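You operate a simulated robot arm through the tools that you are given. There is no shell and no other tool. Be economical: measure what you need, move in short steps, check, and stop when the job is done.

You run a simulated robot arm. Do the job below in one go: nothing can be reset, and whatever is moved stays where it is left.

Task
Put the large jug on the long bench top away on the island bench top. Then stack the bottle that says "feed a" from the long bench top on top of the bottle marked "seed liquid". Then pull the boxes drawer open. Keep to this order. Set down upright: large jug.

It is judged by the outcome, as a careful person would: the job done as asked, and still so three seconds after it is handed in. It fails if anything else is knocked over, pushed out of place, dropped, spilled or broken.

Robot
A 6-joint arm with a two-finger gripper on a trunk, on a base that drives. Base frame: it is fixed to the floor where the robot stands at the start and does not move with it; the origin is under the middle of the robot, x ahead of it, y to its left, z up. Readings come in mm, degrees, newtons and seconds.
With the tool pointing down near the work surface it reaches from about 380 to 860 mm from the robot's upright axis, wherever it stands. Its first joint turns from -166.0 to 166.0 degrees. Places, roughly: boxes drawer [-800, 10400, 500]; island bench top [-1600, 2800, 800]. Payload 2.45 kg.
The TCP is the grasp point between the finger pads, 20 mm short of the fingertips. In the tool frame z runs along the fingers and y along their closing line. The gripper opens to 140 mm. The gripper's body begins 168 mm behind the TCP.
Orientation is that of the tool frame in the base frame, as a unit quaternion [x, y, z, w]. With the fingers straight down and closing along the base's y, the tool's x points along the base's -x, its y along +y and its z along -z.

Tools
- The arm moves only by the tool jog_arm. Its argument "steps" is a list of rows, each an object of numbers (a shift or turn left out is 0, a gripper value left out holds the last): "grip": the finger opening in mm, from 0 to 140; "dx", "dy", "dz": the shift along the tool's x, y, z in mm; "ax", "ay", "az": the turn, a rotation vector about the tool's x, y, z in degrees. In form: [{"grip": .., "dx": .., "dy": .., "dz": .., "ax": .., "ay": .., "az": ..}, ...]. A call has 1 to 12 rows; each row is the pose to reach, as a shift and turn from the pose commanded when the call began, along the tool's axes at that moment. A row lasts 0.2 s, in which the tool goes at most 50 mm and 8.6 degrees; a call with a longer step from one row to the next is refused whole, and so is a gripper value outside its range. A pose out of reach is approached as far as the arm can. The call stops where the force on the tool passes 40 N (or 10 N more than at its start, if that is more) or the arm is blocked; 0.2 s more then pass. Each finger travels about 45 mm/s and halts on what it meets, pressing with about 41 N; the grip force reading is that of the motor and also rises with nothing between the fingers. The clock runs only during rows and for 0.2 s after the last one: add rows that repeat a pose to give the fingers time. It gives the time, the measured TCP pose, the force on the tool (base axes), the opening and the grip force at its end, in the units of the frame above (readings bear some noise), with the torque about the TCP (base axes, N m) and any sound that the robot's microphone picked up, and new pictures: "views" is both (left out), scene, wrist or none.
- Cameras (640 x 400 px; columns grow to the right, rows downward): "scene" is now at [73.4, 134.4, 1829.2]; the picture's right is [-0.06, -1.00, 0.00], its down [-0.89, 0.05, -0.45] and it looks along [0.45, -0.03, -0.89] (base axes); focal length 252 px, centre (320, 200). "wrist" rides on the gripper at [78, 11, -209] in the tool frame; the picture's right is [-0.14, 0.99, 0.00], its down [-0.92, -0.13, -0.37] and it looks along [-0.36, -0.05, 0.93] (tool axes); focal length 280 px, centre (320, 200). There is no depth. A picture from a camera that has moved, and an enlarged one, comes with that camera's place and axes in the base frame and with its lens.
- lift_body(by): slides the trunk up (or, below 0, down) by that many mm; the arm and the scene camera ride with it, the base frame stays. It gives what a move gives, with no picture.
- roll_base(legs): drives the robot by 1 to 6 legs, each [ahead, left, turn to the left] in mm, mm and degrees, along the robot's own axes; the way and the turn of a leg run together, so that a leg with both is an arc; at most 1500 mm and 180 degrees a leg. The arm and the cameras ride along, it lands a little off, and it stops where it bumps. It gives what a move gives, and a new picture of the scene camera.
- aim_head(pan, tilt): turns the head with the scene camera to pan (to the left, within 143 degrees either way) and tilt (down, from -29 to 69), counted from straight ahead of the robot. It gives what a move gives, and a new picture of the scene camera.
- enlarge(camera, box): a new picture of the part [left, top, right, bottom] of that camera's present view, enlarged. The clock stands still meanwhile.
- finish_job(): hands the job in; it is judged then, once.

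Go step by step. Nothing tells you exact positions but the pictures and the camera data: compare them with the known pose of the tool, close in by small moves and look again before you grip or let go. The budget is 165 turns and 260 pictures, counting those below and the enlarged ones. Unless the task says otherwise, let go and move clear before handing in, and close with one line.

The tools are called after "Emit:" by a JSON object that holds its "api" and its "payload". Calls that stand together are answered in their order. jog_arm: Moves the arm, as the interface text tells. Its arguments: {"type":"object","properties":{"steps":{"type":"array","items":{"type":"object","properties":{"grip":{"type":"number"},"dx":{"type":"number"},"dy":{"type":"number"},"dz":{"type":"number"},"ax":{"type":"number"},"ay":{"type":"number"},"az":{"type":"number"}}}},"views":{"type":"string","enum":["both","scene","wrist","none"]}},"required":["steps"]} The other tools are called the same way: lift_body (by) slides the trunk up or down; roll_base (legs) drives the base; aim_head (pan, tilt) turns the head that bears the scene camera; enlarge (camera, box) takes an enlarged picture of a part of a camera's view; finish_job () hands the job in.

At the start:

```text
clock: 0.0
tool_pos: [239.6, 432.5, 1293.9]
ee_rot: [0.0, 1.0, -0.009, -0.003]
force: [-0.6, -0.3, 0.7]
ft_torque: [-0.03, 0.01, 0.01]
gripper_width: 139.9
finger_force: 0.0
trunk travel left (down, up): [-100.0, 130.0]
robot x, y, heading: [-2.7, -1.5, 0.2]
head pan, tilt: [68.4, 63.3]
```

scene: 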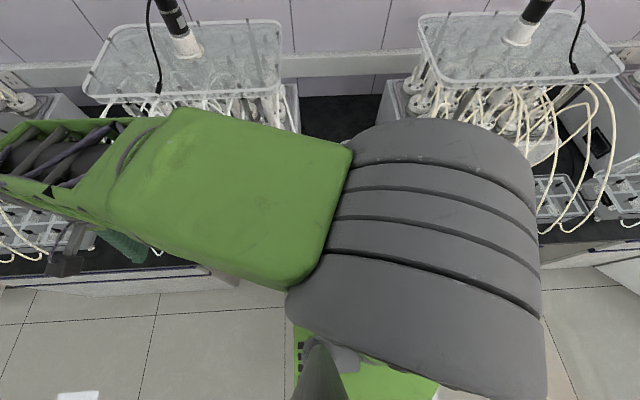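
wrist: 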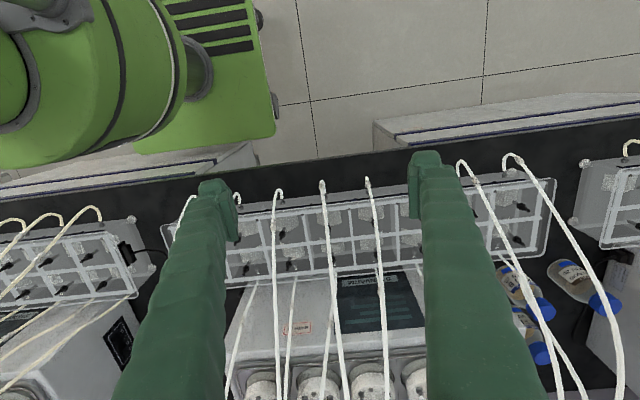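

I see the robot standing in front of a long bench with lab equipment, mostly hidden by the arm. I'll look around with the head to find the jug, bottles and island.

Emit:
{"api": "aim_head", "payload": {"pan": 60, "tilt": 30}}

Emit:
{"api": "aim_head", "payload": {"pan": 0, "tilt": 30}}

Emit:
{"api": "aim_head", "payload": {"pan": -60, "tilt": 30}}

Emit:
{"api": "aim_head", "payload": {"pan": 130, "tilt": 25}}

```text
clock: 1.0
tool_pos: [238.9, 433.8, 1293.2]
ee_rot: [0.0, 1.0, -0.01, -0.003]
force: [-0.4, 0.6, -0.5]
ft_torque: [0.0, -0.01, 0.02]
gripper_width: 140.2
finger_force: 0.0
trunk travel left (down, up): [-100.0, 130.0]
robot x, y, heading: [-2.9, -2.4, -0.0]
head pan, tilt: [60.0, 30.0]
camera scene: at [56.7, 216.2, 1875.0], right [0.86, -0.51, 0.0], down [-0.25, -0.43, -0.87], along [0.44, 0.75, -0.5], focal length 252 px, centre (320, 200)
```

scene: 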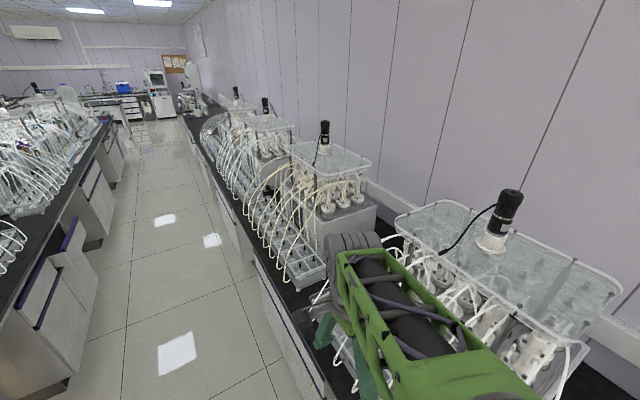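

```text
clock: 2.3
tool_pos: [240.4, 432.8, 1293.9]
ee_rot: [0.001, 1.0, -0.007, -0.004]
force: [-0.4, 0.4, 0.4]
ft_torque: [0.02, 0.0, -0.01]
gripper_width: 139.9
finger_force: 0.0
trunk travel left (down, up): [-100.0, 130.0]
robot x, y, heading: [0.0, 1.5, 0.1]
head pan, tilt: [0.0, 30.0]
camera scene: at [59.3, 214.5, 1875.0], right [0.84, -0.54, 0.0], down [-0.27, -0.42, -0.87], along [0.46, 0.73, -0.5], focal length 252 px, centre (320, 200)
```

scene: 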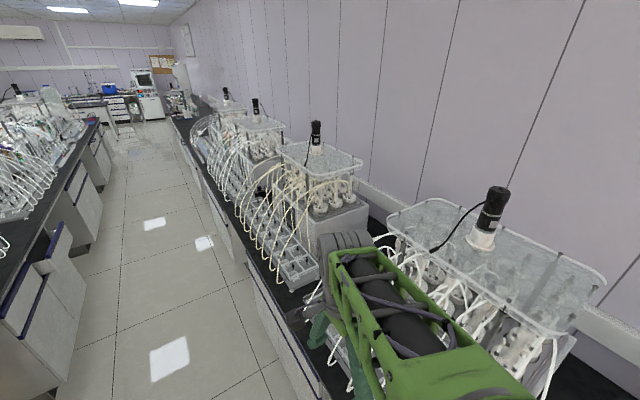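

```text
clock: 3.6
tool_pos: [240.5, 432.6, 1294.3]
ee_rot: [0.0, 1.0, -0.009, -0.003]
force: [-0.1, 0.5, 0.3]
ft_torque: [-0.05, 0.18, 0.02]
gripper_width: 140.1
finger_force: 0.0
trunk travel left (down, up): [-100.0, 130.0]
robot x, y, heading: [2.2, 2.5, 0.2]
head pan, tilt: [-60.0, 30.0]
camera scene: at [60.7, 213.5, 1875.1], right [0.83, -0.55, 0.0], down [-0.28, -0.42, -0.87], along [0.48, 0.72, -0.5], focal length 252 px, centre (320, 200)
```

scene: 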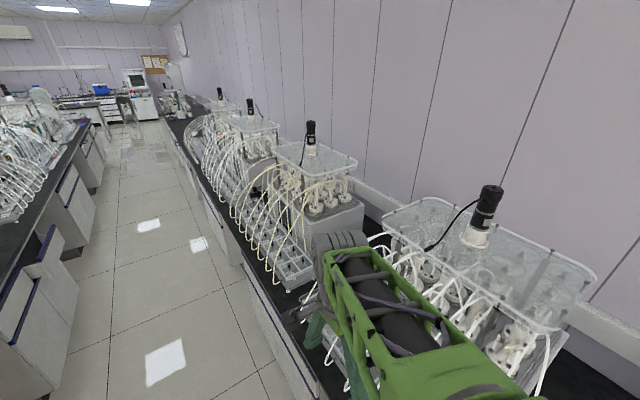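

```text
clock: 6.4
tool_pos: [239.7, 432.8, 1291.3]
ee_rot: [0.0, 1.0, -0.011, -0.004]
force: [-0.6, 0.3, 0.5]
ft_torque: [-0.02, 0.0, -0.01]
gripper_width: 140.1
finger_force: 0.0
trunk travel left (down, up): [-100.0, 130.0]
robot x, y, heading: [-3.5, 1.9, -0.1]
head pan, tilt: [130.0, 25.0]
camera scene: at [-44.3, 211.9, 1883.0], right [0.8, 0.6, 0.0], down [0.25, -0.34, -0.91], along [-0.54, 0.73, -0.42], focal length 252 px, centre (320, 200)
```

scene: 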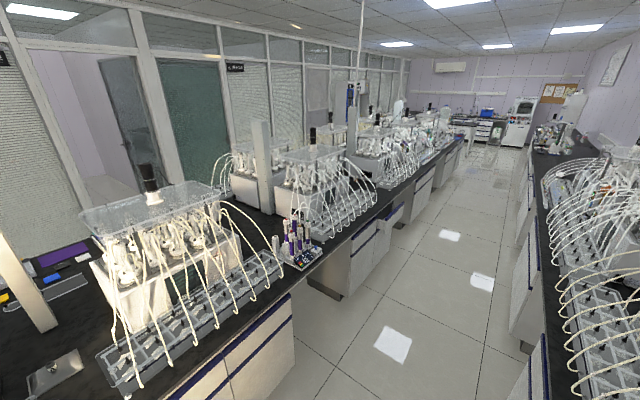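

The head doesn't seem to follow pans to the right. I'll test that again to understand it.

Emit:
{"api": "aim_head", "payload": {"pan": 20, "tilt": 40}}

```text
clock: 8.3
tool_pos: [241.3, 432.0, 1294.0]
ee_rot: [0.001, 1.0, -0.008, -0.004]
force: [0.4, 0.5, -0.4]
ft_torque: [-0.02, 0.01, 0.02]
gripper_width: 139.8
finger_force: 0.1
trunk travel left (down, up): [-100.0, 130.0]
robot x, y, heading: [-0.4, 3.4, 0.2]
head pan, tilt: [20.0, 40.0]
camera scene: at [-36.4, 208.8, 1859.7], right [0.83, 0.56, 0.0], down [0.36, -0.53, -0.77], along [-0.43, 0.64, -0.64], focal length 252 px, centre (320, 200)
```

scene: 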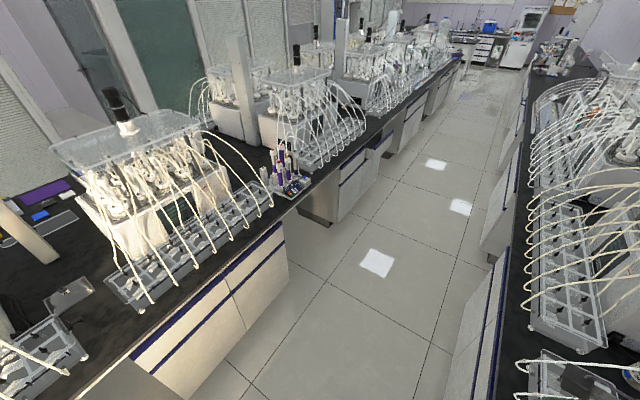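

Emit:
{"api": "aim_head", "payload": {"pan": -100, "tilt": 40}}

Emit:
{"api": "aim_head", "payload": {"pan": -20, "tilt": 60}}

```text
clock: 10.3
tool_pos: [239.1, 432.4, 1293.8]
ee_rot: [0.0, 1.0, -0.008, -0.003]
force: [0.6, 0.2, 0.1]
ft_torque: [-0.03, 0.18, -0.01]
gripper_width: 140.0
finger_force: 0.1
trunk travel left (down, up): [-100.0, 130.0]
robot x, y, heading: [-2.2, -0.0, -0.1]
head pan, tilt: [-100.0, 40.0]
camera scene: at [-33.8, 210.5, 1859.7], right [0.85, 0.52, 0.0], down [0.34, -0.55, -0.77], along [-0.4, 0.65, -0.64], focal length 252 px, centre (320, 200)
```

scene: 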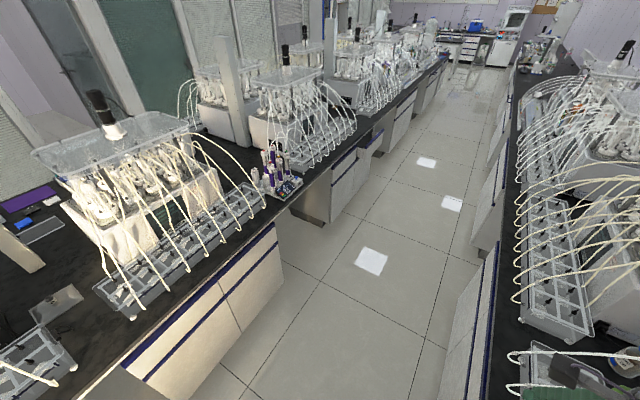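

```text
clock: 11.8
tool_pos: [240.1, 432.7, 1293.9]
ee_rot: [0.0, 1.0, -0.008, -0.003]
force: [-0.6, 0.7, -0.1]
ft_torque: [0.06, -0.2, 0.03]
gripper_width: 140.1
finger_force: 0.0
trunk travel left (down, up): [-100.0, 130.0]
robot x, y, heading: [-1.0, 2.8, 0.0]
head pan, tilt: [-20.0, 60.0]
camera scene: at [-22.5, 195.8, 1833.0], right [0.87, 0.5, 0.0], down [0.43, -0.75, -0.5], along [-0.25, 0.43, -0.87], focal length 252 px, centre (320, 200)
```

scene: 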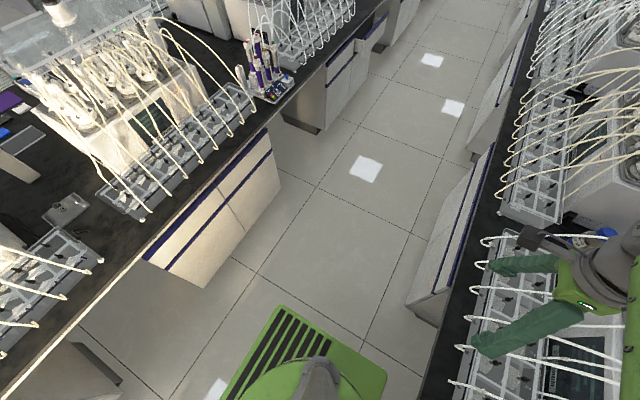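

The head turns left but barely to the right, so I'll plan on using the base for right turns. The wrist camera shows bottles with blue caps; I'll enlarge those and scan the scene.

Emit:
{"api": "enlarge", "payload": {"camera": "wrist", "box": [440, 200, 640, 400]}}

Emit:
{"api": "aim_head", "payload": {"pan": 60, "tilt": 10}}

```text
2.00 times, centred on (540, 300) of wrist
camera zoom: at [163.8, 447.0, 1503.5], right [0.14, 0.99, -0.02], down [0.92, -0.12, 0.36], along [0.36, -0.07, -0.93], focal length 561 px, centre (-120, 0)
```

zoom: 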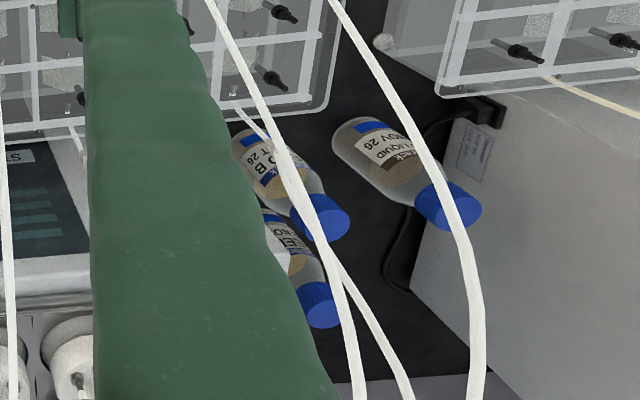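

```text
clock: 13.3
tool_pos: [240.0, 431.0, 1294.8]
ee_rot: [0.0, 1.0, -0.008, -0.003]
force: [1.1, 0.2, -0.2]
ft_torque: [-0.04, 0.13, -0.01]
gripper_width: 139.7
finger_force: 0.1
trunk travel left (down, up): [-100.0, 130.0]
robot x, y, heading: [1.5, -0.6, 0.1]
head pan, tilt: [60.0, 10.0]
camera scene: at [-33.4, 219.9, 1907.4], right [0.88, 0.48, 0.0], down [0.08, -0.15, -0.98], along [-0.47, 0.87, -0.17], focal length 252 px, centre (320, 200)
```

scene: 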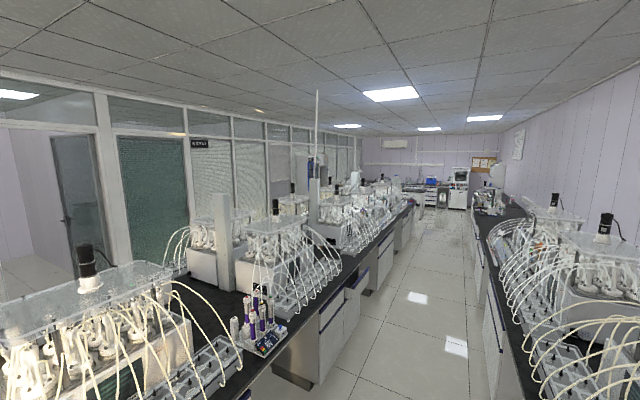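

Near (600, 900) there are three bottles: one "...LIQUID" and two "FEED". Now I'll look for the large jug along the wall bench.

Emit:
{"api": "enlarge", "payload": {"camera": "scene", "box": [400, 150, 560, 250]}}

Emit:
{"api": "enlarge", "payload": {"camera": "scene", "box": [220, 150, 420, 275]}}

```text
4.00 times, centred on (480, 200) of scene
camera zoom: at [-33.4, 219.9, 1907.4], right [0.88, 0.48, 0.0], down [0.08, -0.15, -0.98], along [-0.47, 0.87, -0.17], focal length 1010 px, centre (-320, 200)
```

zoom: 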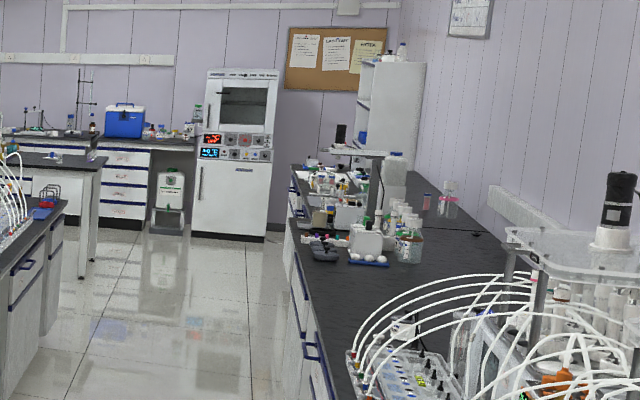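

```text
3.20 times, centred on (320, 212) of scene
camera zoom: at [-33.4, 219.9, 1907.4], right [0.88, 0.48, 0.0], down [0.08, -0.15, -0.98], along [-0.47, 0.87, -0.17], focal length 808 px, centre (320, 160)
```

zoom: 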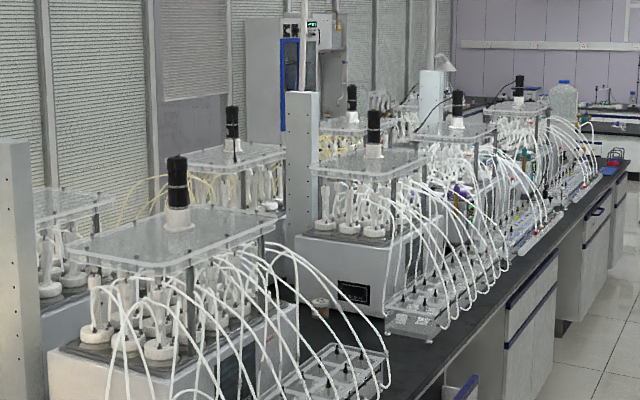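

The drawers are on the far wall. I haven't seen the bench to my right yet, so I'll turn the base left (the arm sweeps over the aisle) to look that way.

Emit:
{"api": "roll_base", "payload": {"legs": [[0, 0, 120]]}}

```text
clock: 14.8
tool_pos: [168.6, 462.3, 1296.4]
ee_rot: [-0.076, 0.997, -0.006, -0.002]
force: [0.3, 1.4, 0.4]
ft_torque: [0.02, 0.02, 0.02]
gripper_width: 140.0
finger_force: 0.1
trunk travel left (down, up): [-100.0, 130.0]
robot x, y, heading: [-4.9, -0.4, 8.6]
head pan, tilt: [60.0, 10.0]
stopped in leg 1: the robot was blocked; the commanded pose is now the measured one
camera scene: at [-67.8, 211.8, 1907.4], right [0.82, 0.57, 0.0], down [0.1, -0.14, -0.98], along [-0.56, 0.81, -0.17], focal length 252 px, centre (320, 200)
```

scene: 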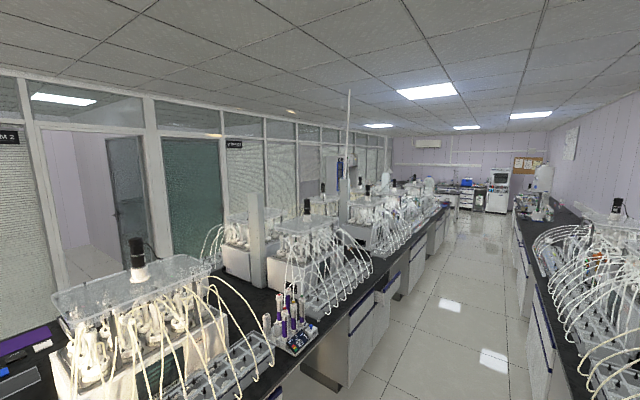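

The base touched the bench while turning. I'll back into the middle of the aisle (about x = -290), then turn.

Emit:
{"api": "roll_base", "payload": {"legs": [[-290, 0, 0], [0, 0, 90]]}}

```text
clock: 20.6
tool_pos: [-751.4, 130.8, 1295.2]
ee_rot: [0.756, -0.654, 0.007, -0.004]
force: [0.0, -0.3, -0.1]
ft_torque: [0.01, -0.03, -0.03]
gripper_width: 140.0
finger_force: 0.1
trunk travel left (down, up): [-100.0, 130.0]
robot x, y, heading: [-287.2, -46.9, 98.5]
head pan, tilt: [60.0, 10.0]
camera scene: at [-506.1, -107.7, 1907.4], right [-0.53, 0.85, 0.0], down [0.15, 0.09, -0.98], along [-0.83, -0.53, -0.17], focal length 252 px, centre (320, 200)
```

scene: 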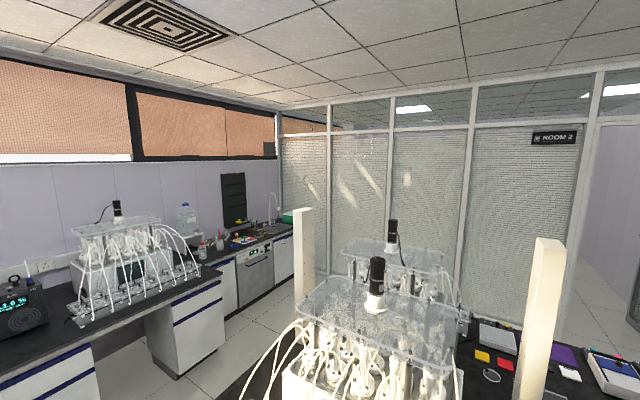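

A blue-capped jug appears on a bench along the back wall. I'll keep turning to see the rest.

Emit:
{"api": "enlarge", "payload": {"camera": "scene", "box": [60, 180, 300, 330]}}

Emit:
{"api": "roll_base", "payload": {"legs": [[0, 0, 60]]}}

```text
2.67 times, centred on (180, 255) of scene
camera zoom: at [-506.1, -107.7, 1907.4], right [-0.53, 0.85, 0.0], down [0.15, 0.09, -0.98], along [-0.83, -0.53, -0.17], focal length 673 px, centre (693, 53)
```

zoom: 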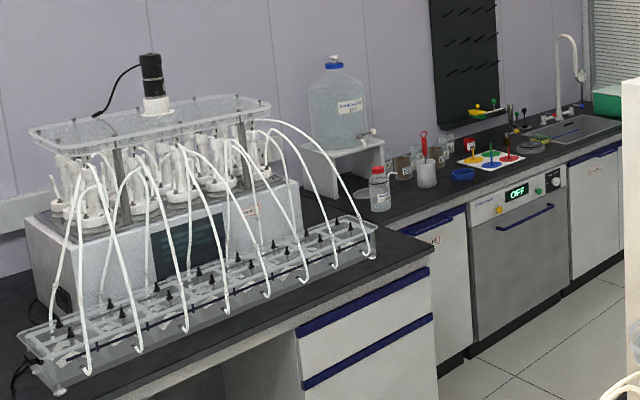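

```text
clock: 23.7
tool_pos: [-667.1, -366.3, 1295.7]
ee_rot: [0.984, -0.18, 0.005, -0.006]
force: [0.4, -0.4, 0.6]
ft_torque: [-0.01, -0.01, -0.03]
gripper_width: 139.9
finger_force: 0.0
trunk travel left (down, up): [-100.0, 130.0]
robot x, y, heading: [-285.6, -43.4, 159.1]
head pan, tilt: [60.0, 10.0]
camera scene: at [-343.7, -268.2, 1907.4], right [-1.0, -0.03, 0.0], down [0.0, 0.17, -0.98], along [0.03, -0.98, -0.17], focal length 252 px, centre (320, 200)
```

scene: 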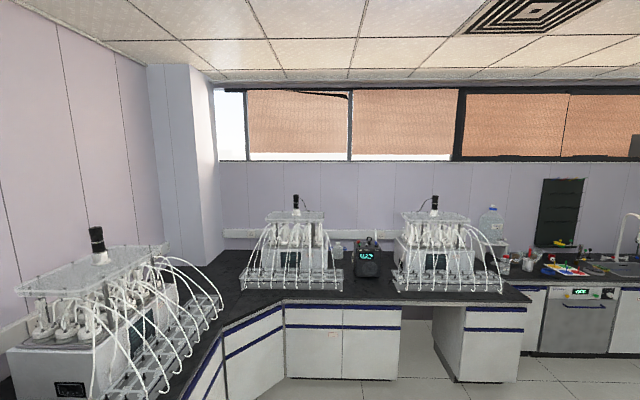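

The blue-capped jug back there is a wash-water carboy on a stand, probably not the target. I'll turn so the camera faces the wall bench and reverse along the aisle to inspect it.

Emit:
{"api": "roll_base", "payload": {"legs": [[0, 0, 111], [-900, 0, 0]]}}

Emit:
{"api": "aim_head", "payload": {"pan": 0, "tilt": 35}}

```text
clock: 33.2
tool_pos: [148.3, 640.5, 1295.9]
ee_rot: [0.712, 0.703, -0.003, -0.007]
force: [-0.8, 0.9, 0.8]
ft_torque: [-0.02, -0.02, -0.02]
gripper_width: 140.2
finger_force: 0.1
trunk travel left (down, up): [-100.0, 130.0]
robot x, y, heading: [-279.3, 883.8, -90.6]
head pan, tilt: [60.0, 10.0]
camera scene: at [-52.1, 899.7, 1907.4], right [0.29, -0.96, 0.0], down [-0.17, -0.05, -0.98], along [0.94, 0.29, -0.17], focal length 252 px, centre (320, 200)
```

scene: 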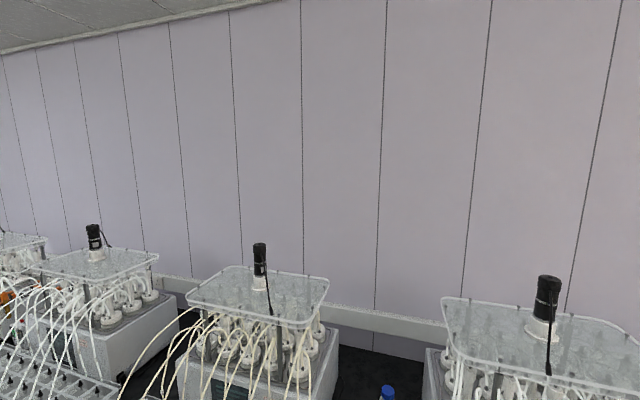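

```text
clock: 34.5
tool_pos: [148.1, 639.7, 1295.0]
ee_rot: [0.711, 0.703, -0.003, -0.007]
force: [-0.2, 0.2, -0.6]
ft_torque: [0.0, 0.01, -0.01]
gripper_width: 139.9
finger_force: 0.1
trunk travel left (down, up): [-100.0, 130.0]
robot x, y, heading: [-281.9, 884.7, -90.6]
head pan, tilt: [0.0, 35.0]
camera scene: at [-56.5, 896.8, 1867.3], right [0.28, -0.96, 0.0], down [-0.55, -0.16, -0.82], along [0.79, 0.23, -0.57], focal length 252 px, centre (320, 200)
```

scene: 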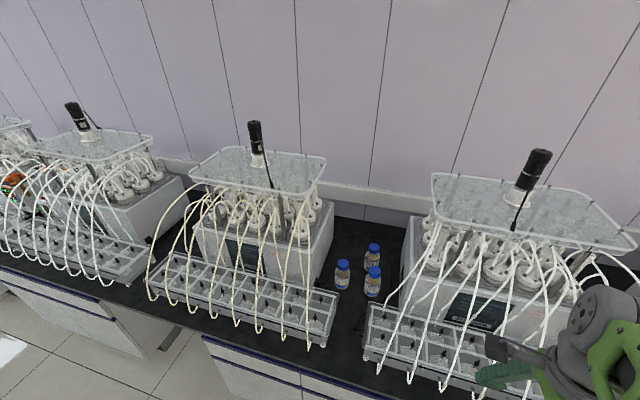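

Now I see the three bottles between two rigs. I'll enlarge them and continue along the bench to find the jug.

Emit:
{"api": "enlarge", "payload": {"camera": "scene", "box": [310, 220, 430, 320]}}

Emit:
{"api": "roll_base", "payload": {"legs": [[-1500, 0, 0]]}}

Emit:
{"api": "roll_base", "payload": {"legs": [[-1300, 0, 0]]}}

```text
4.00 times, centred on (370, 270) of scene
camera zoom: at [-56.5, 896.8, 1867.3], right [0.28, -0.96, 0.0], down [-0.55, -0.16, -0.82], along [0.79, 0.23, -0.57], focal length 1010 px, centre (120, -80)
```

zoom: 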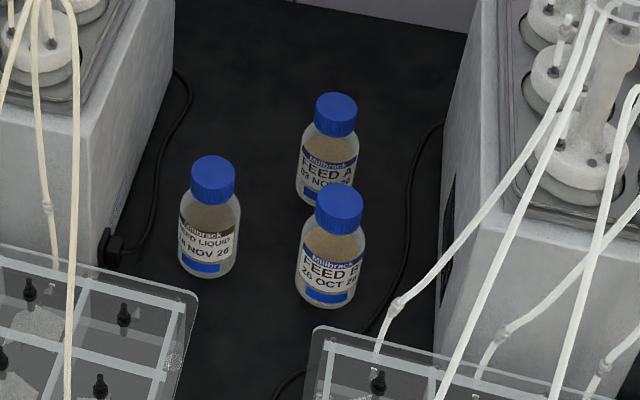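

```text
clock: 42.1
tool_pos: [172.2, 2158.7, 1295.6]
ee_rot: [0.713, 0.701, -0.003, -0.007]
force: [0.3, 0.2, 0.6]
ft_torque: [0.0, 0.0, -0.04]
gripper_width: 140.1
finger_force: 0.1
trunk travel left (down, up): [-100.0, 130.0]
robot x, y, heading: [-255.1, 2405.0, -91.0]
head pan, tilt: [0.0, 35.0]
camera scene: at [-30.3, 2411.0, 1867.3], right [0.22, -0.98, 0.0], down [-0.56, -0.13, -0.82], along [0.8, 0.18, -0.57], focal length 252 px, centre (320, 200)
```

scene: 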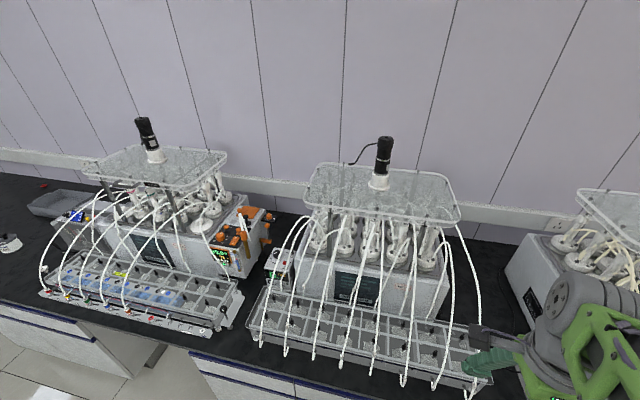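

```text
clock: 48.5
tool_pos: [211.9, 3430.5, 1296.6]
ee_rot: [0.727, 0.686, -0.003, -0.007]
force: [0.0, -0.3, -0.2]
ft_torque: [0.0, 0.05, -0.01]
gripper_width: 140.1
finger_force: 0.1
trunk travel left (down, up): [-100.0, 130.0]
robot x, y, heading: [-204.1, 3695.7, -93.4]
head pan, tilt: [0.0, 35.0]
camera scene: at [20.8, 3688.0, 1867.3], right [0.13, -0.99, 0.0], down [-0.57, -0.07, -0.82], along [0.81, 0.11, -0.57], focal length 252 px, centre (320, 200)
```

scene: 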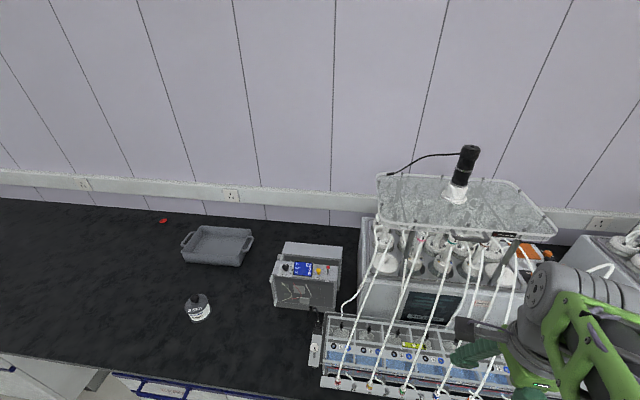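

A black-capped container stands on the bench. I'll enlarge it and keep going along the bench.

Emit:
{"api": "enlarge", "payload": {"camera": "scene", "box": [150, 260, 262, 330]}}

Emit:
{"api": "roll_base", "payload": {"legs": [[-1300, -50, 3]]}}

```text
5.71 times, centred on (206, 295) of scene
camera zoom: at [20.8, 3688.0, 1867.3], right [0.13, -0.99, 0.0], down [-0.57, -0.07, -0.82], along [0.81, 0.11, -0.57], focal length 1443 px, centre (971, -343)
```

zoom: 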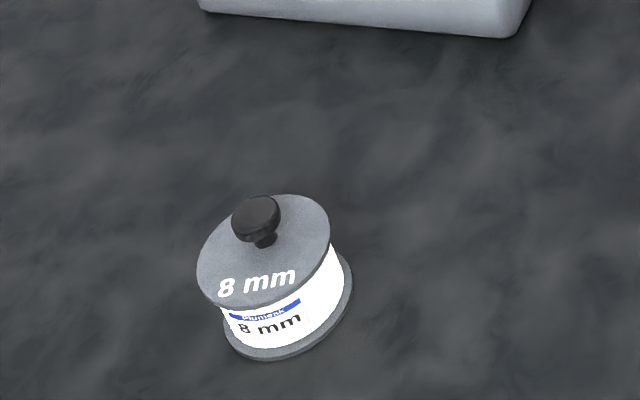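

```text
clock: 55.0
tool_pos: [209.2, 4747.9, 1295.2]
ee_rot: [0.702, 0.712, -0.003, -0.007]
force: [-0.2, -0.2, -0.3]
ft_torque: [-0.01, 0.01, 0.0]
gripper_width: 139.8
finger_force: 0.1
trunk travel left (down, up): [-100.0, 130.0]
robot x, y, heading: [-224.7, 4979.3, -89.2]
head pan, tilt: [0.0, 35.0]
camera scene: at [1.4, 4985.6, 1867.3], right [0.15, -0.99, 0.0], down [-0.57, -0.09, -0.82], along [0.81, 0.12, -0.57], focal length 252 px, centre (320, 200)
```

scene: 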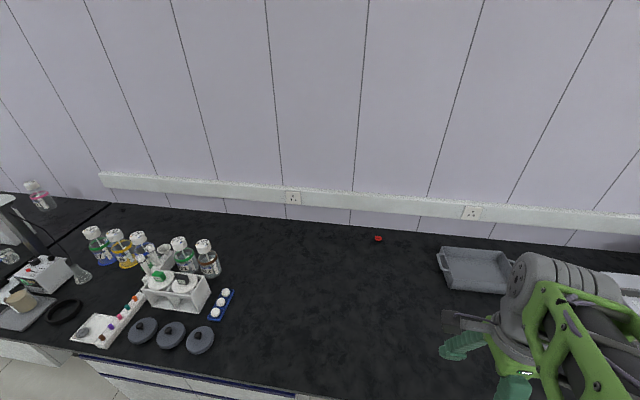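

No jug yet apart from a clear one at the left; I'll look closer and go on.

Emit:
{"api": "enlarge", "payload": {"camera": "scene", "box": [0, 170, 260, 332]}}

Emit:
{"api": "roll_base", "payload": {"legs": [[-1400, 0, 0]]}}

```text
2.46 times, centred on (130, 251) of scene
camera zoom: at [1.4, 4985.6, 1867.3], right [0.15, -0.99, 0.0], down [-0.57, -0.09, -0.82], along [0.81, 0.12, -0.57], focal length 622 px, centre (788, 74)
```

zoom: 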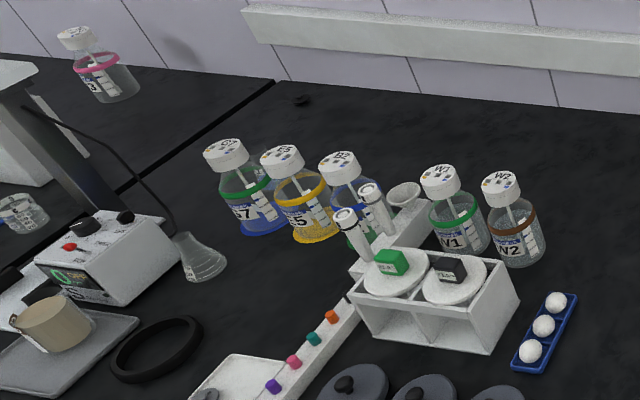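

```text
clock: 62.0
tool_pos: [184.4, 6152.7, 1296.6]
ee_rot: [0.697, 0.717, -0.002, -0.006]
force: [0.4, 0.3, -0.5]
ft_torque: [-0.04, -0.01, -0.01]
gripper_width: 140.1
finger_force: 0.0
trunk travel left (down, up): [-100.0, 130.0]
robot x, y, heading: [-254.7, 6379.3, -88.7]
head pan, tilt: [0.0, 35.0]
camera scene: at [-27.2, 6382.4, 1867.3], right [0.11, -0.99, 0.0], down [-0.57, -0.06, -0.82], along [0.81, 0.09, -0.57], focal length 252 px, centre (320, 200)
```

scene: 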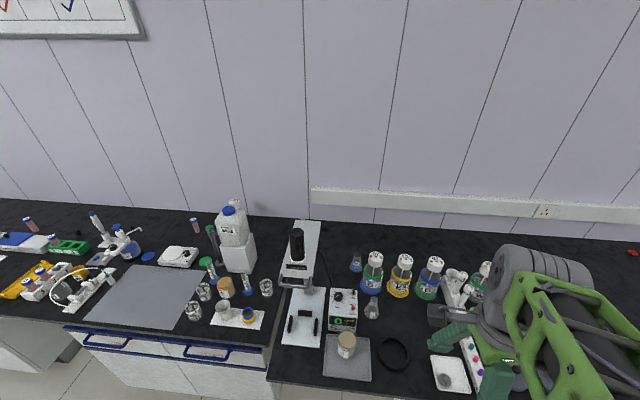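

Emit:
{"api": "enlarge", "payload": {"camera": "scene", "box": [160, 185, 320, 285]}}

Emit:
{"api": "roll_base", "payload": {"legs": [[-1000, 0, 0]]}}

```text
4.00 times, centred on (240, 235) of scene
camera zoom: at [-27.2, 6382.4, 1867.3], right [0.11, -0.99, 0.0], down [-0.57, -0.06, -0.82], along [0.81, 0.09, -0.57], focal length 1010 px, centre (640, 60)
```

zoom: 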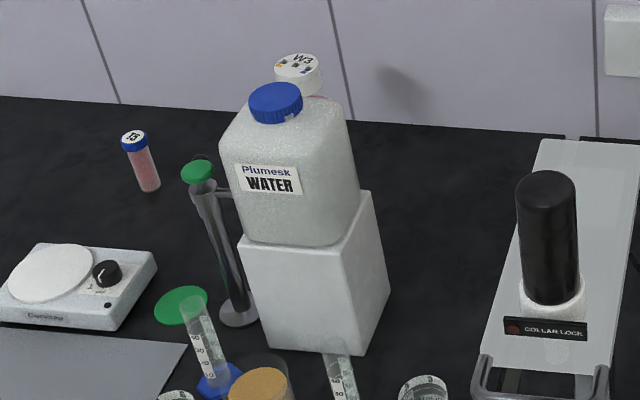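

```text
clock: 67.2
tool_pos: [159.8, 7155.8, 1296.8]
ee_rot: [0.701, 0.713, -0.003, -0.005]
force: [0.0, 0.4, -0.1]
ft_torque: [0.0, 0.0, -0.02]
gripper_width: 139.9
finger_force: 0.0
trunk travel left (down, up): [-100.0, 130.0]
robot x, y, heading: [-275.4, 7387.3, -88.9]
head pan, tilt: [0.0, 35.0]
camera scene: at [-47.9, 7384.7, 1867.3], right [0.05, -1.0, 0.0], down [-0.57, -0.03, -0.82], along [0.82, 0.04, -0.57], focal length 252 px, centre (320, 200)
```

scene: 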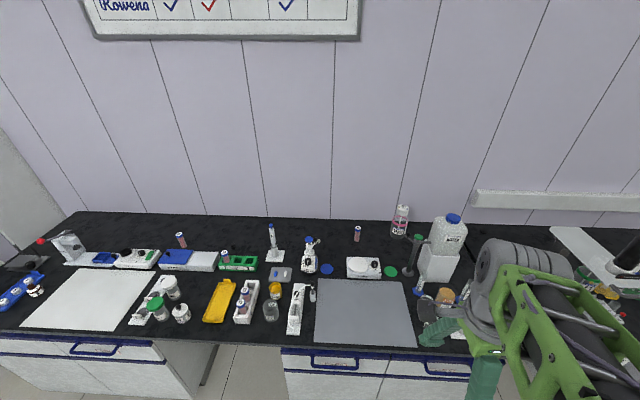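

The blue-capped "WATER" jug stands on a white box near (800, 6870), cap top about z 1205; that must be the large jug. I'll drive next to it, staying side-on so the camera keeps facing the bench.

Emit:
{"api": "roll_base", "payload": {"legs": [[480, 0, 0], [0, 200, 0]]}}

```text
clock: 72.0
tool_pos: [364.9, 6690.5, 1296.3]
ee_rot: [0.7, 0.714, -0.002, -0.006]
force: [1.4, 0.1, 0.5]
ft_torque: [-0.03, 0.03, 0.03]
gripper_width: 140.0
finger_force: 0.0
trunk travel left (down, up): [-100.0, 130.0]
robot x, y, heading: [-69.1, 6923.8, -88.9]
head pan, tilt: [0.0, 35.0]
camera scene: at [156.9, 6914.3, 1867.2], right [0.02, -1.0, 0.0], down [-0.57, -0.01, -0.82], along [0.82, 0.01, -0.57], focal length 252 px, centre (320, 200)
```

scene: 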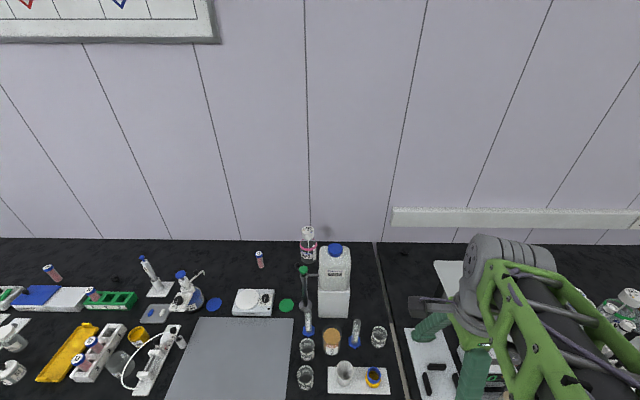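

Emit:
{"api": "enlarge", "payload": {"camera": "scene", "box": [280, 210, 400, 340]}}

Emit:
{"api": "enlarge", "payload": {"camera": "wrist", "box": [0, 0, 640, 400]}}

```text
3.08 times, centred on (340, 275) of scene
camera zoom: at [156.9, 6914.3, 1867.2], right [0.02, -1.0, 0.0], down [-0.57, -0.01, -0.82], along [0.82, 0.01, -0.57], focal length 777 px, centre (258, -31)
```

zoom: 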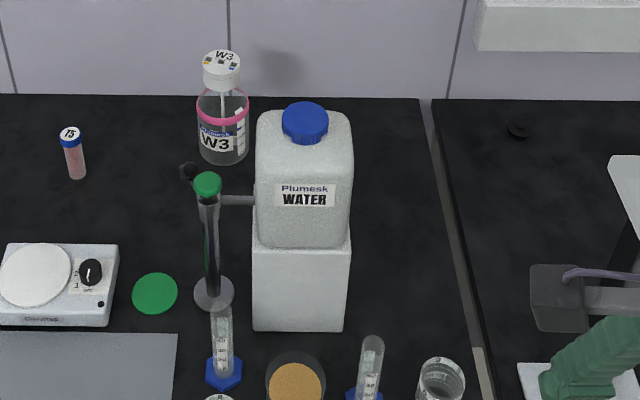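

```text
1.00 times, centred on (320, 200) of wrist (not enlarged: the box is as wide or as high as the picture)
camera zoom: at [378.1, 6768.1, 1504.9], right [0.99, -0.12, -0.01], down [-0.1, -0.92, 0.37], along [-0.06, -0.36, -0.93], focal length 280 px, centre (320, 200)
```

zoom: 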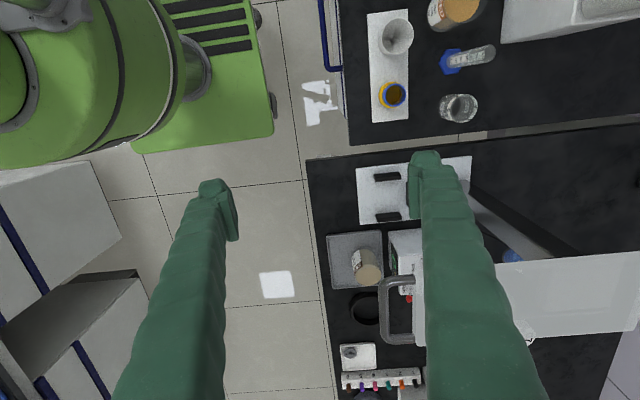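

There is a seam between bench sections at y≈6760, and the WATER jug has a tube or tap next to it. I'll look at it closer before deciding.

Emit:
{"api": "enlarge", "payload": {"camera": "scene", "box": [290, 235, 360, 285]}}

Emit:
{"api": "enlarge", "payload": {"camera": "scene", "box": [290, 280, 410, 395]}}

```text
8.00 times, centred on (325, 260) of scene
camera zoom: at [156.9, 6914.3, 1867.2], right [0.02, -1.0, 0.0], down [-0.57, -0.01, -0.82], along [0.82, 0.01, -0.57], focal length 2020 px, centre (280, -280)
```

zoom: 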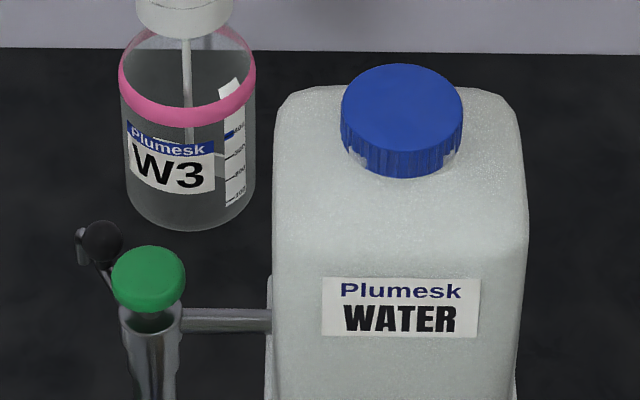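

```text
3.48 times, centred on (350, 338) of scene
camera zoom: at [156.9, 6914.3, 1867.2], right [0.02, -1.0, 0.0], down [-0.57, -0.01, -0.82], along [0.82, 0.01, -0.57], focal length 878 px, centre (216, -278)
```

zoom: 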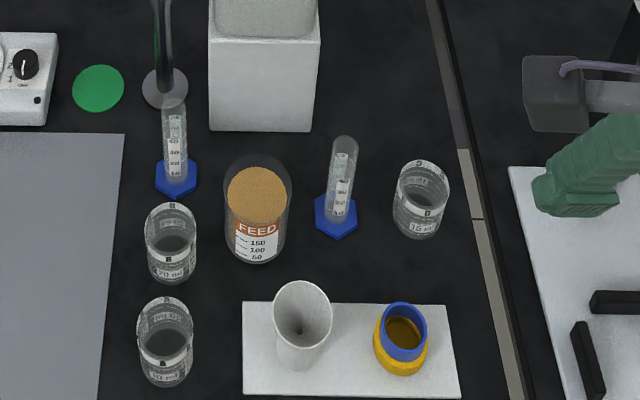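

The WATER jug sits on the separate bench section and seems plumbed to a tap, so I'll check the rest of the long bench (y below 0) before deciding.

Emit:
{"api": "roll_base", "payload": {"legs": [[0, -230, -1.1], [1500, 0, 0], [1500, 0, 0]]}}

```text
clock: 88.6
tool_pos: [135.8, 3691.9, 1296.9]
ee_rot: [0.707, 0.707, -0.003, -0.007]
force: [-0.7, -0.2, 0.6]
ft_torque: [0.02, 0.03, 0.01]
gripper_width: 140.1
finger_force: 0.0
trunk travel left (down, up): [-100.0, 130.0]
robot x, y, heading: [-297.5, 3934.2, -90.3]
head pan, tilt: [0.0, 35.0]
camera scene: at [-68.5, 3909.4, 1867.2], right [-0.14, -0.99, 0.0], down [-0.57, 0.08, -0.82], along [0.81, -0.11, -0.57], focal length 252 px, centre (320, 200)
```

scene: 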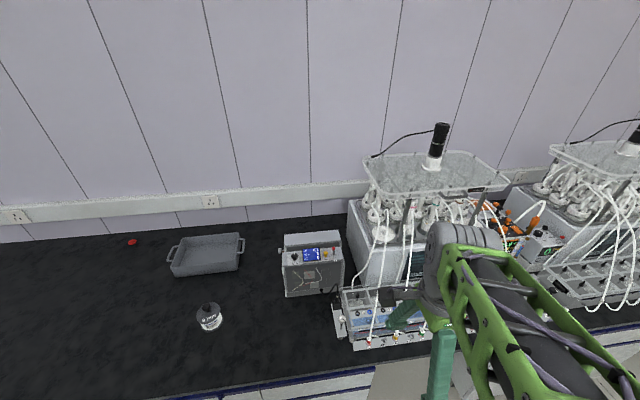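

Emit:
{"api": "aim_head", "payload": {"pan": 75, "tilt": 28}}

Emit:
{"api": "roll_base", "payload": {"legs": [[1500, 0, 0], [1500, 0, 0], [900, 0, 0]]}}

```text
clock: 90.1
tool_pos: [135.7, 3692.5, 1296.5]
ee_rot: [0.708, 0.707, -0.003, -0.007]
force: [0.3, 0.1, 0.2]
ft_torque: [-0.01, 0.0, 0.02]
gripper_width: 140.2
finger_force: 0.1
trunk travel left (down, up): [-100.0, 130.0]
robot x, y, heading: [-294.5, 3934.1, -89.9]
head pan, tilt: [75.0, 28.0]
camera scene: at [-65.5, 3908.5, 1878.2], right [-0.15, -0.99, 0.0], down [-0.46, 0.07, -0.88], along [0.87, -0.13, -0.47], focal length 252 px, centre (320, 200)
```

scene: 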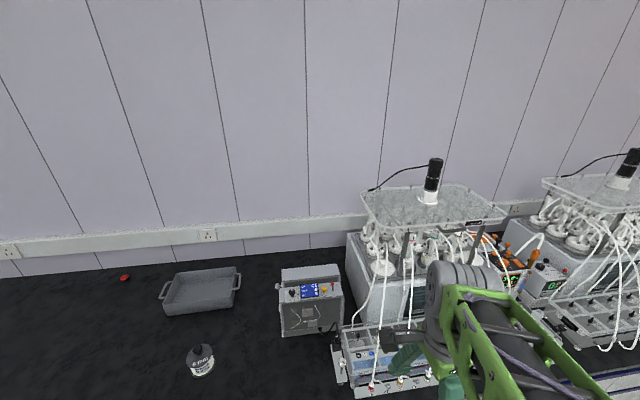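

```text
clock: 108.8
tool_pos: [164.7, -193.3, 1294.7]
ee_rot: [0.704, 0.71, -0.002, -0.007]
force: [-0.8, 0.2, -0.2]
ft_torque: [-0.14, -0.06, 0.02]
gripper_width: 140.2
finger_force: 0.1
trunk travel left (down, up): [-100.0, 130.0]
robot x, y, heading: [-269.9, 43.8, -89.7]
head pan, tilt: [75.0, 28.0]
camera scene: at [-40.7, 12.3, 1878.2], right [-0.23, -0.97, 0.0], down [-0.46, 0.11, -0.88], along [0.86, -0.2, -0.47], focal length 252 px, centre (320, 200)
```

scene: 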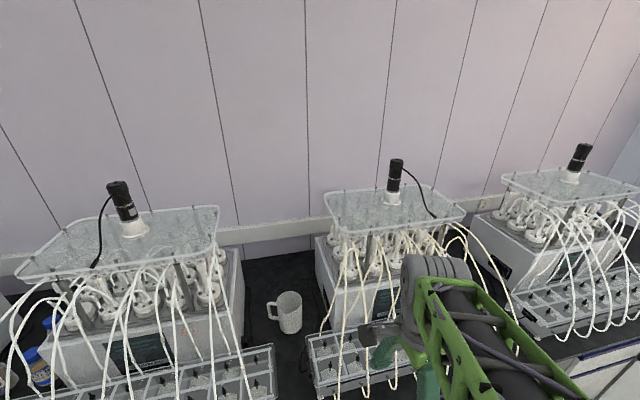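

Found it: a jug with a handle stands between two rigs, hidden earlier by the arm. I'll look closer.

Emit:
{"api": "enlarge", "payload": {"camera": "scene", "box": [230, 260, 350, 360]}}

Emit:
{"api": "aim_head", "payload": {"pan": 75, "tilt": 45}}

```text
4.00 times, centred on (290, 310) of scene
camera zoom: at [-40.7, 12.3, 1878.2], right [-0.23, -0.97, 0.0], down [-0.46, 0.11, -0.88], along [0.86, -0.2, -0.47], focal length 1010 px, centre (440, -240)
```

zoom: 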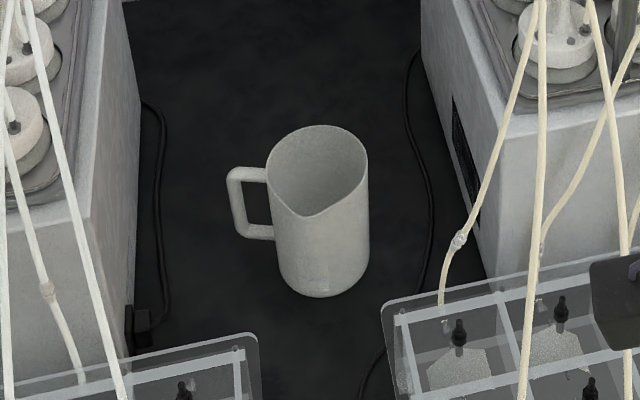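

```text
clock: 109.6
tool_pos: [165.4, -192.5, 1294.8]
ee_rot: [0.704, 0.71, -0.003, -0.007]
force: [-0.1, -0.2, 0.0]
ft_torque: [-0.01, -0.03, 0.02]
gripper_width: 139.6
finger_force: 0.1
trunk travel left (down, up): [-100.0, 130.0]
robot x, y, heading: [-269.1, 48.1, -89.6]
head pan, tilt: [75.0, 45.0]
camera scene: at [-50.2, 15.8, 1852.5], right [-0.22, -0.98, 0.0], down [-0.69, 0.15, -0.71], along [0.69, -0.15, -0.71], focal length 252 px, centre (320, 200)
```

scene: 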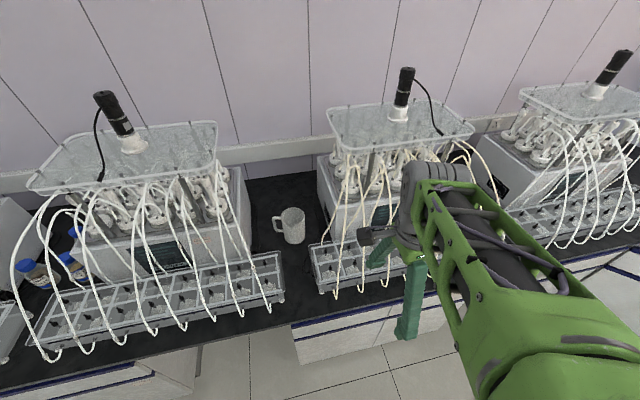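

The jug stands near (690, -22) on the bench, about 100 mm wide and 165 mm high, with its handle towards +y. I'll swing the tool to y≈-20 over the aisle first, then move the base closer.

Emit:
{"api": "jog_arm", "payload": {"steps": [{"dx": 45}, {"dx": 90}, {"dx": 135}, {"dx": 170}], "views": "none"}}

Emit:
{"api": "roll_base", "payload": {"legs": [[0, 220, 0]]}}

```text
clock: 110.8
tool_pos: [162.5, -52.9, 1294.8]
ee_rot: [0.727, 0.686, -0.004, -0.01]
force: [0.3, 0.3, -0.6]
ft_torque: [0.06, -0.01, 0.03]
gripper_width: 140.0
finger_force: 0.0
trunk travel left (down, up): [-100.0, 130.0]
robot x, y, heading: [-269.8, 45.1, -89.7]
head pan, tilt: [75.0, 45.0]
stopped in row 4: the arm was blocked; the commanded pose is now the measured one
```

```text
clock: 113.3
tool_pos: [381.9, -53.3, 1295.3]
ee_rot: [0.729, 0.684, -0.005, -0.009]
force: [-0.2, 0.0, -0.5]
ft_torque: [0.02, -0.03, -0.02]
gripper_width: 140.1
finger_force: 0.1
trunk travel left (down, up): [-100.0, 130.0]
robot x, y, heading: [-50.1, 46.0, -89.8]
head pan, tilt: [75.0, 45.0]
camera scene: at [127.2, -37.7, 1852.4], right [-0.88, -0.47, 0.0], down [-0.34, 0.62, -0.71], along [0.34, -0.62, -0.71], focal length 252 px, centre (320, 200)
```

scene: 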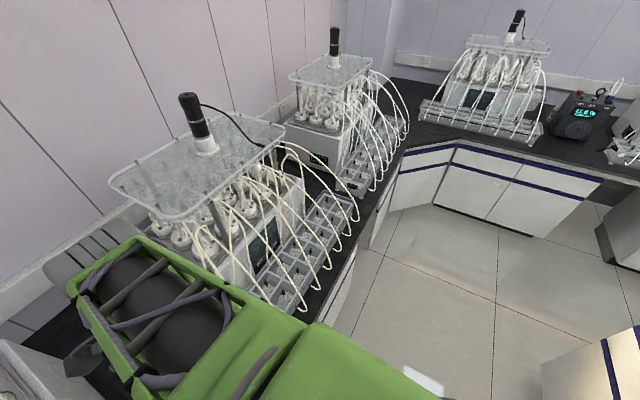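

The arm had been pressing on the head, which explains the stiff pan. I'll park the head aside at pan 10 and use the wrist camera while reaching out over the corridor between the rigs.

Emit:
{"api": "aim_head", "payload": {"pan": 25, "tilt": 45}}

Emit:
{"api": "jog_arm", "payload": {"steps": [{"dx": 8, "dy": 40, "az": -1.2}, {"dx": 16, "dy": 80, "az": -2.4}, {"dx": 24, "dy": 120, "az": -3.6}, {"dx": 32, "dy": 160, "az": -3.6}, {"dx": 40, "dy": 200, "az": -3.6}], "views": "both"}}

```text
clock: 114.5
tool_pos: [380.6, -53.8, 1296.0]
ee_rot: [0.729, 0.684, -0.004, -0.008]
force: [-0.5, -1.1, -0.5]
ft_torque: [0.01, -0.02, 0.01]
gripper_width: 139.9
finger_force: 0.0
trunk travel left (down, up): [-100.0, 130.0]
robot x, y, heading: [-50.4, 51.1, -89.5]
head pan, tilt: [25.0, 45.0]
camera scene: at [118.6, -41.5, 1852.4], right [-0.93, -0.38, 0.0], down [-0.27, 0.66, -0.71], along [0.27, -0.66, -0.71], focal length 252 px, centre (320, 200)
```

scene: 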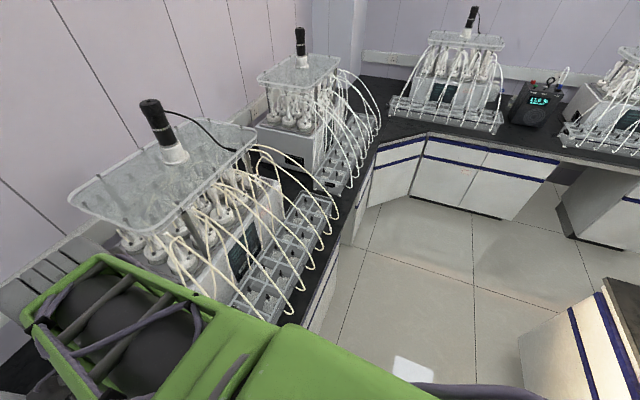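

```text
clock: 115.2
tool_pos: [401.2, -63.6, 1325.0]
ee_rot: [0.732, 0.682, 0.005, 0.002]
force: [0.5, 0.4, 0.5]
ft_torque: [-0.02, -0.01, 0.0]
gripper_width: 139.8
finger_force: 0.0
trunk travel left (down, up): [-100.0, 130.0]
robot x, y, heading: [-49.6, 46.4, -89.9]
head pan, tilt: [25.0, 45.0]
stopped in row 3: the arm was blocked; the commanded pose is now the measured one
camera scene: at [116.0, -43.2, 1852.4], right [-0.94, -0.34, 0.0], down [-0.24, 0.67, -0.71], along [0.24, -0.66, -0.71], focal length 252 px, centre (320, 200)
camera wrist: at [414.4, 13.3, 1534.0], right [0.98, -0.21, 0.01], down [-0.19, -0.91, 0.36], along [-0.07, -0.36, -0.93], focal length 280 px, centre (320, 200)
```

scene: 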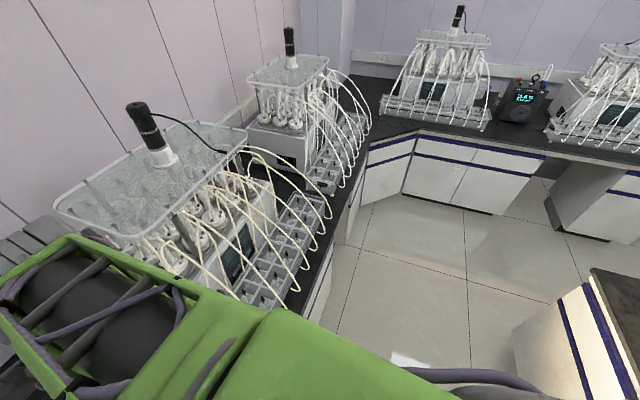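
wrist: 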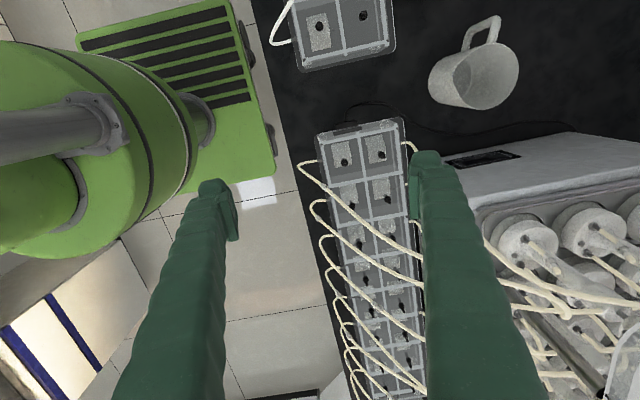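

The arm is still bumping the head. I'll pan the head well away.

Emit:
{"api": "aim_head", "payload": {"pan": -50, "tilt": 45}}

```text
clock: 116.7
tool_pos: [400.9, -62.7, 1325.4]
ee_rot: [0.731, 0.682, 0.005, 0.002]
force: [-0.1, 0.9, 0.3]
ft_torque: [-0.07, 0.05, -0.02]
gripper_width: 140.1
finger_force: 0.1
trunk travel left (down, up): [-100.0, 130.0]
robot x, y, heading: [-53.2, 47.5, -89.9]
head pan, tilt: [-50.0, 45.0]
camera scene: at [114.7, -43.0, 1852.4], right [-0.94, -0.33, 0.0], down [-0.23, 0.67, -0.71], along [0.23, -0.67, -0.71], focal length 252 px, centre (320, 200)
```

scene: 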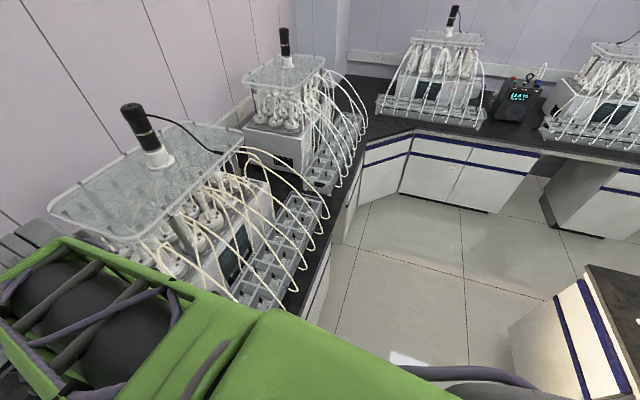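

Working it out, the head mast sits about 138 mm left of the arm axis, so an arm pointing to the robot's left collides with it. I'll back off, turn to face the wall, and bring the arm to the front-right instead.

Emit:
{"api": "roll_base", "payload": {"legs": [[0, -240, 0], [0, 0, 90]]}}

```text
clock: 123.2
tool_pos: [-183.5, 497.7, 1325.2]
ee_rot: [0.033, 0.999, 0.005, -0.001]
force: [0.4, 0.2, -0.2]
ft_torque: [0.01, 0.02, 0.01]
gripper_width: 140.1
finger_force: 0.0
trunk travel left (down, up): [-100.0, 130.0]
robot x, y, heading: [-291.9, 48.6, 0.3]
head pan, tilt: [-50.0, 45.0]
camera scene: at [-201.3, 204.2, 1852.4], right [0.26, -0.96, 0.0], down [-0.68, -0.19, -0.71], along [0.68, 0.19, -0.71], focal length 252 px, centre (320, 200)
```

scene: 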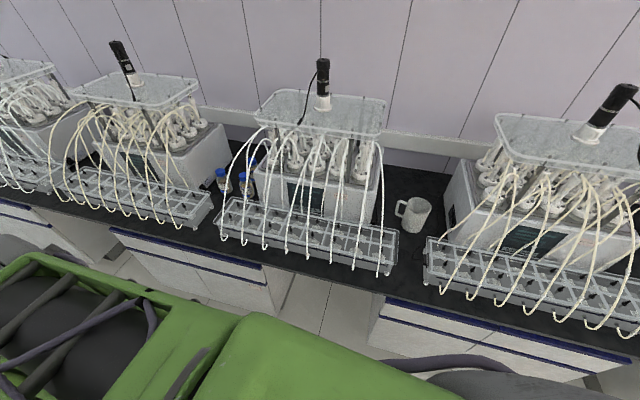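

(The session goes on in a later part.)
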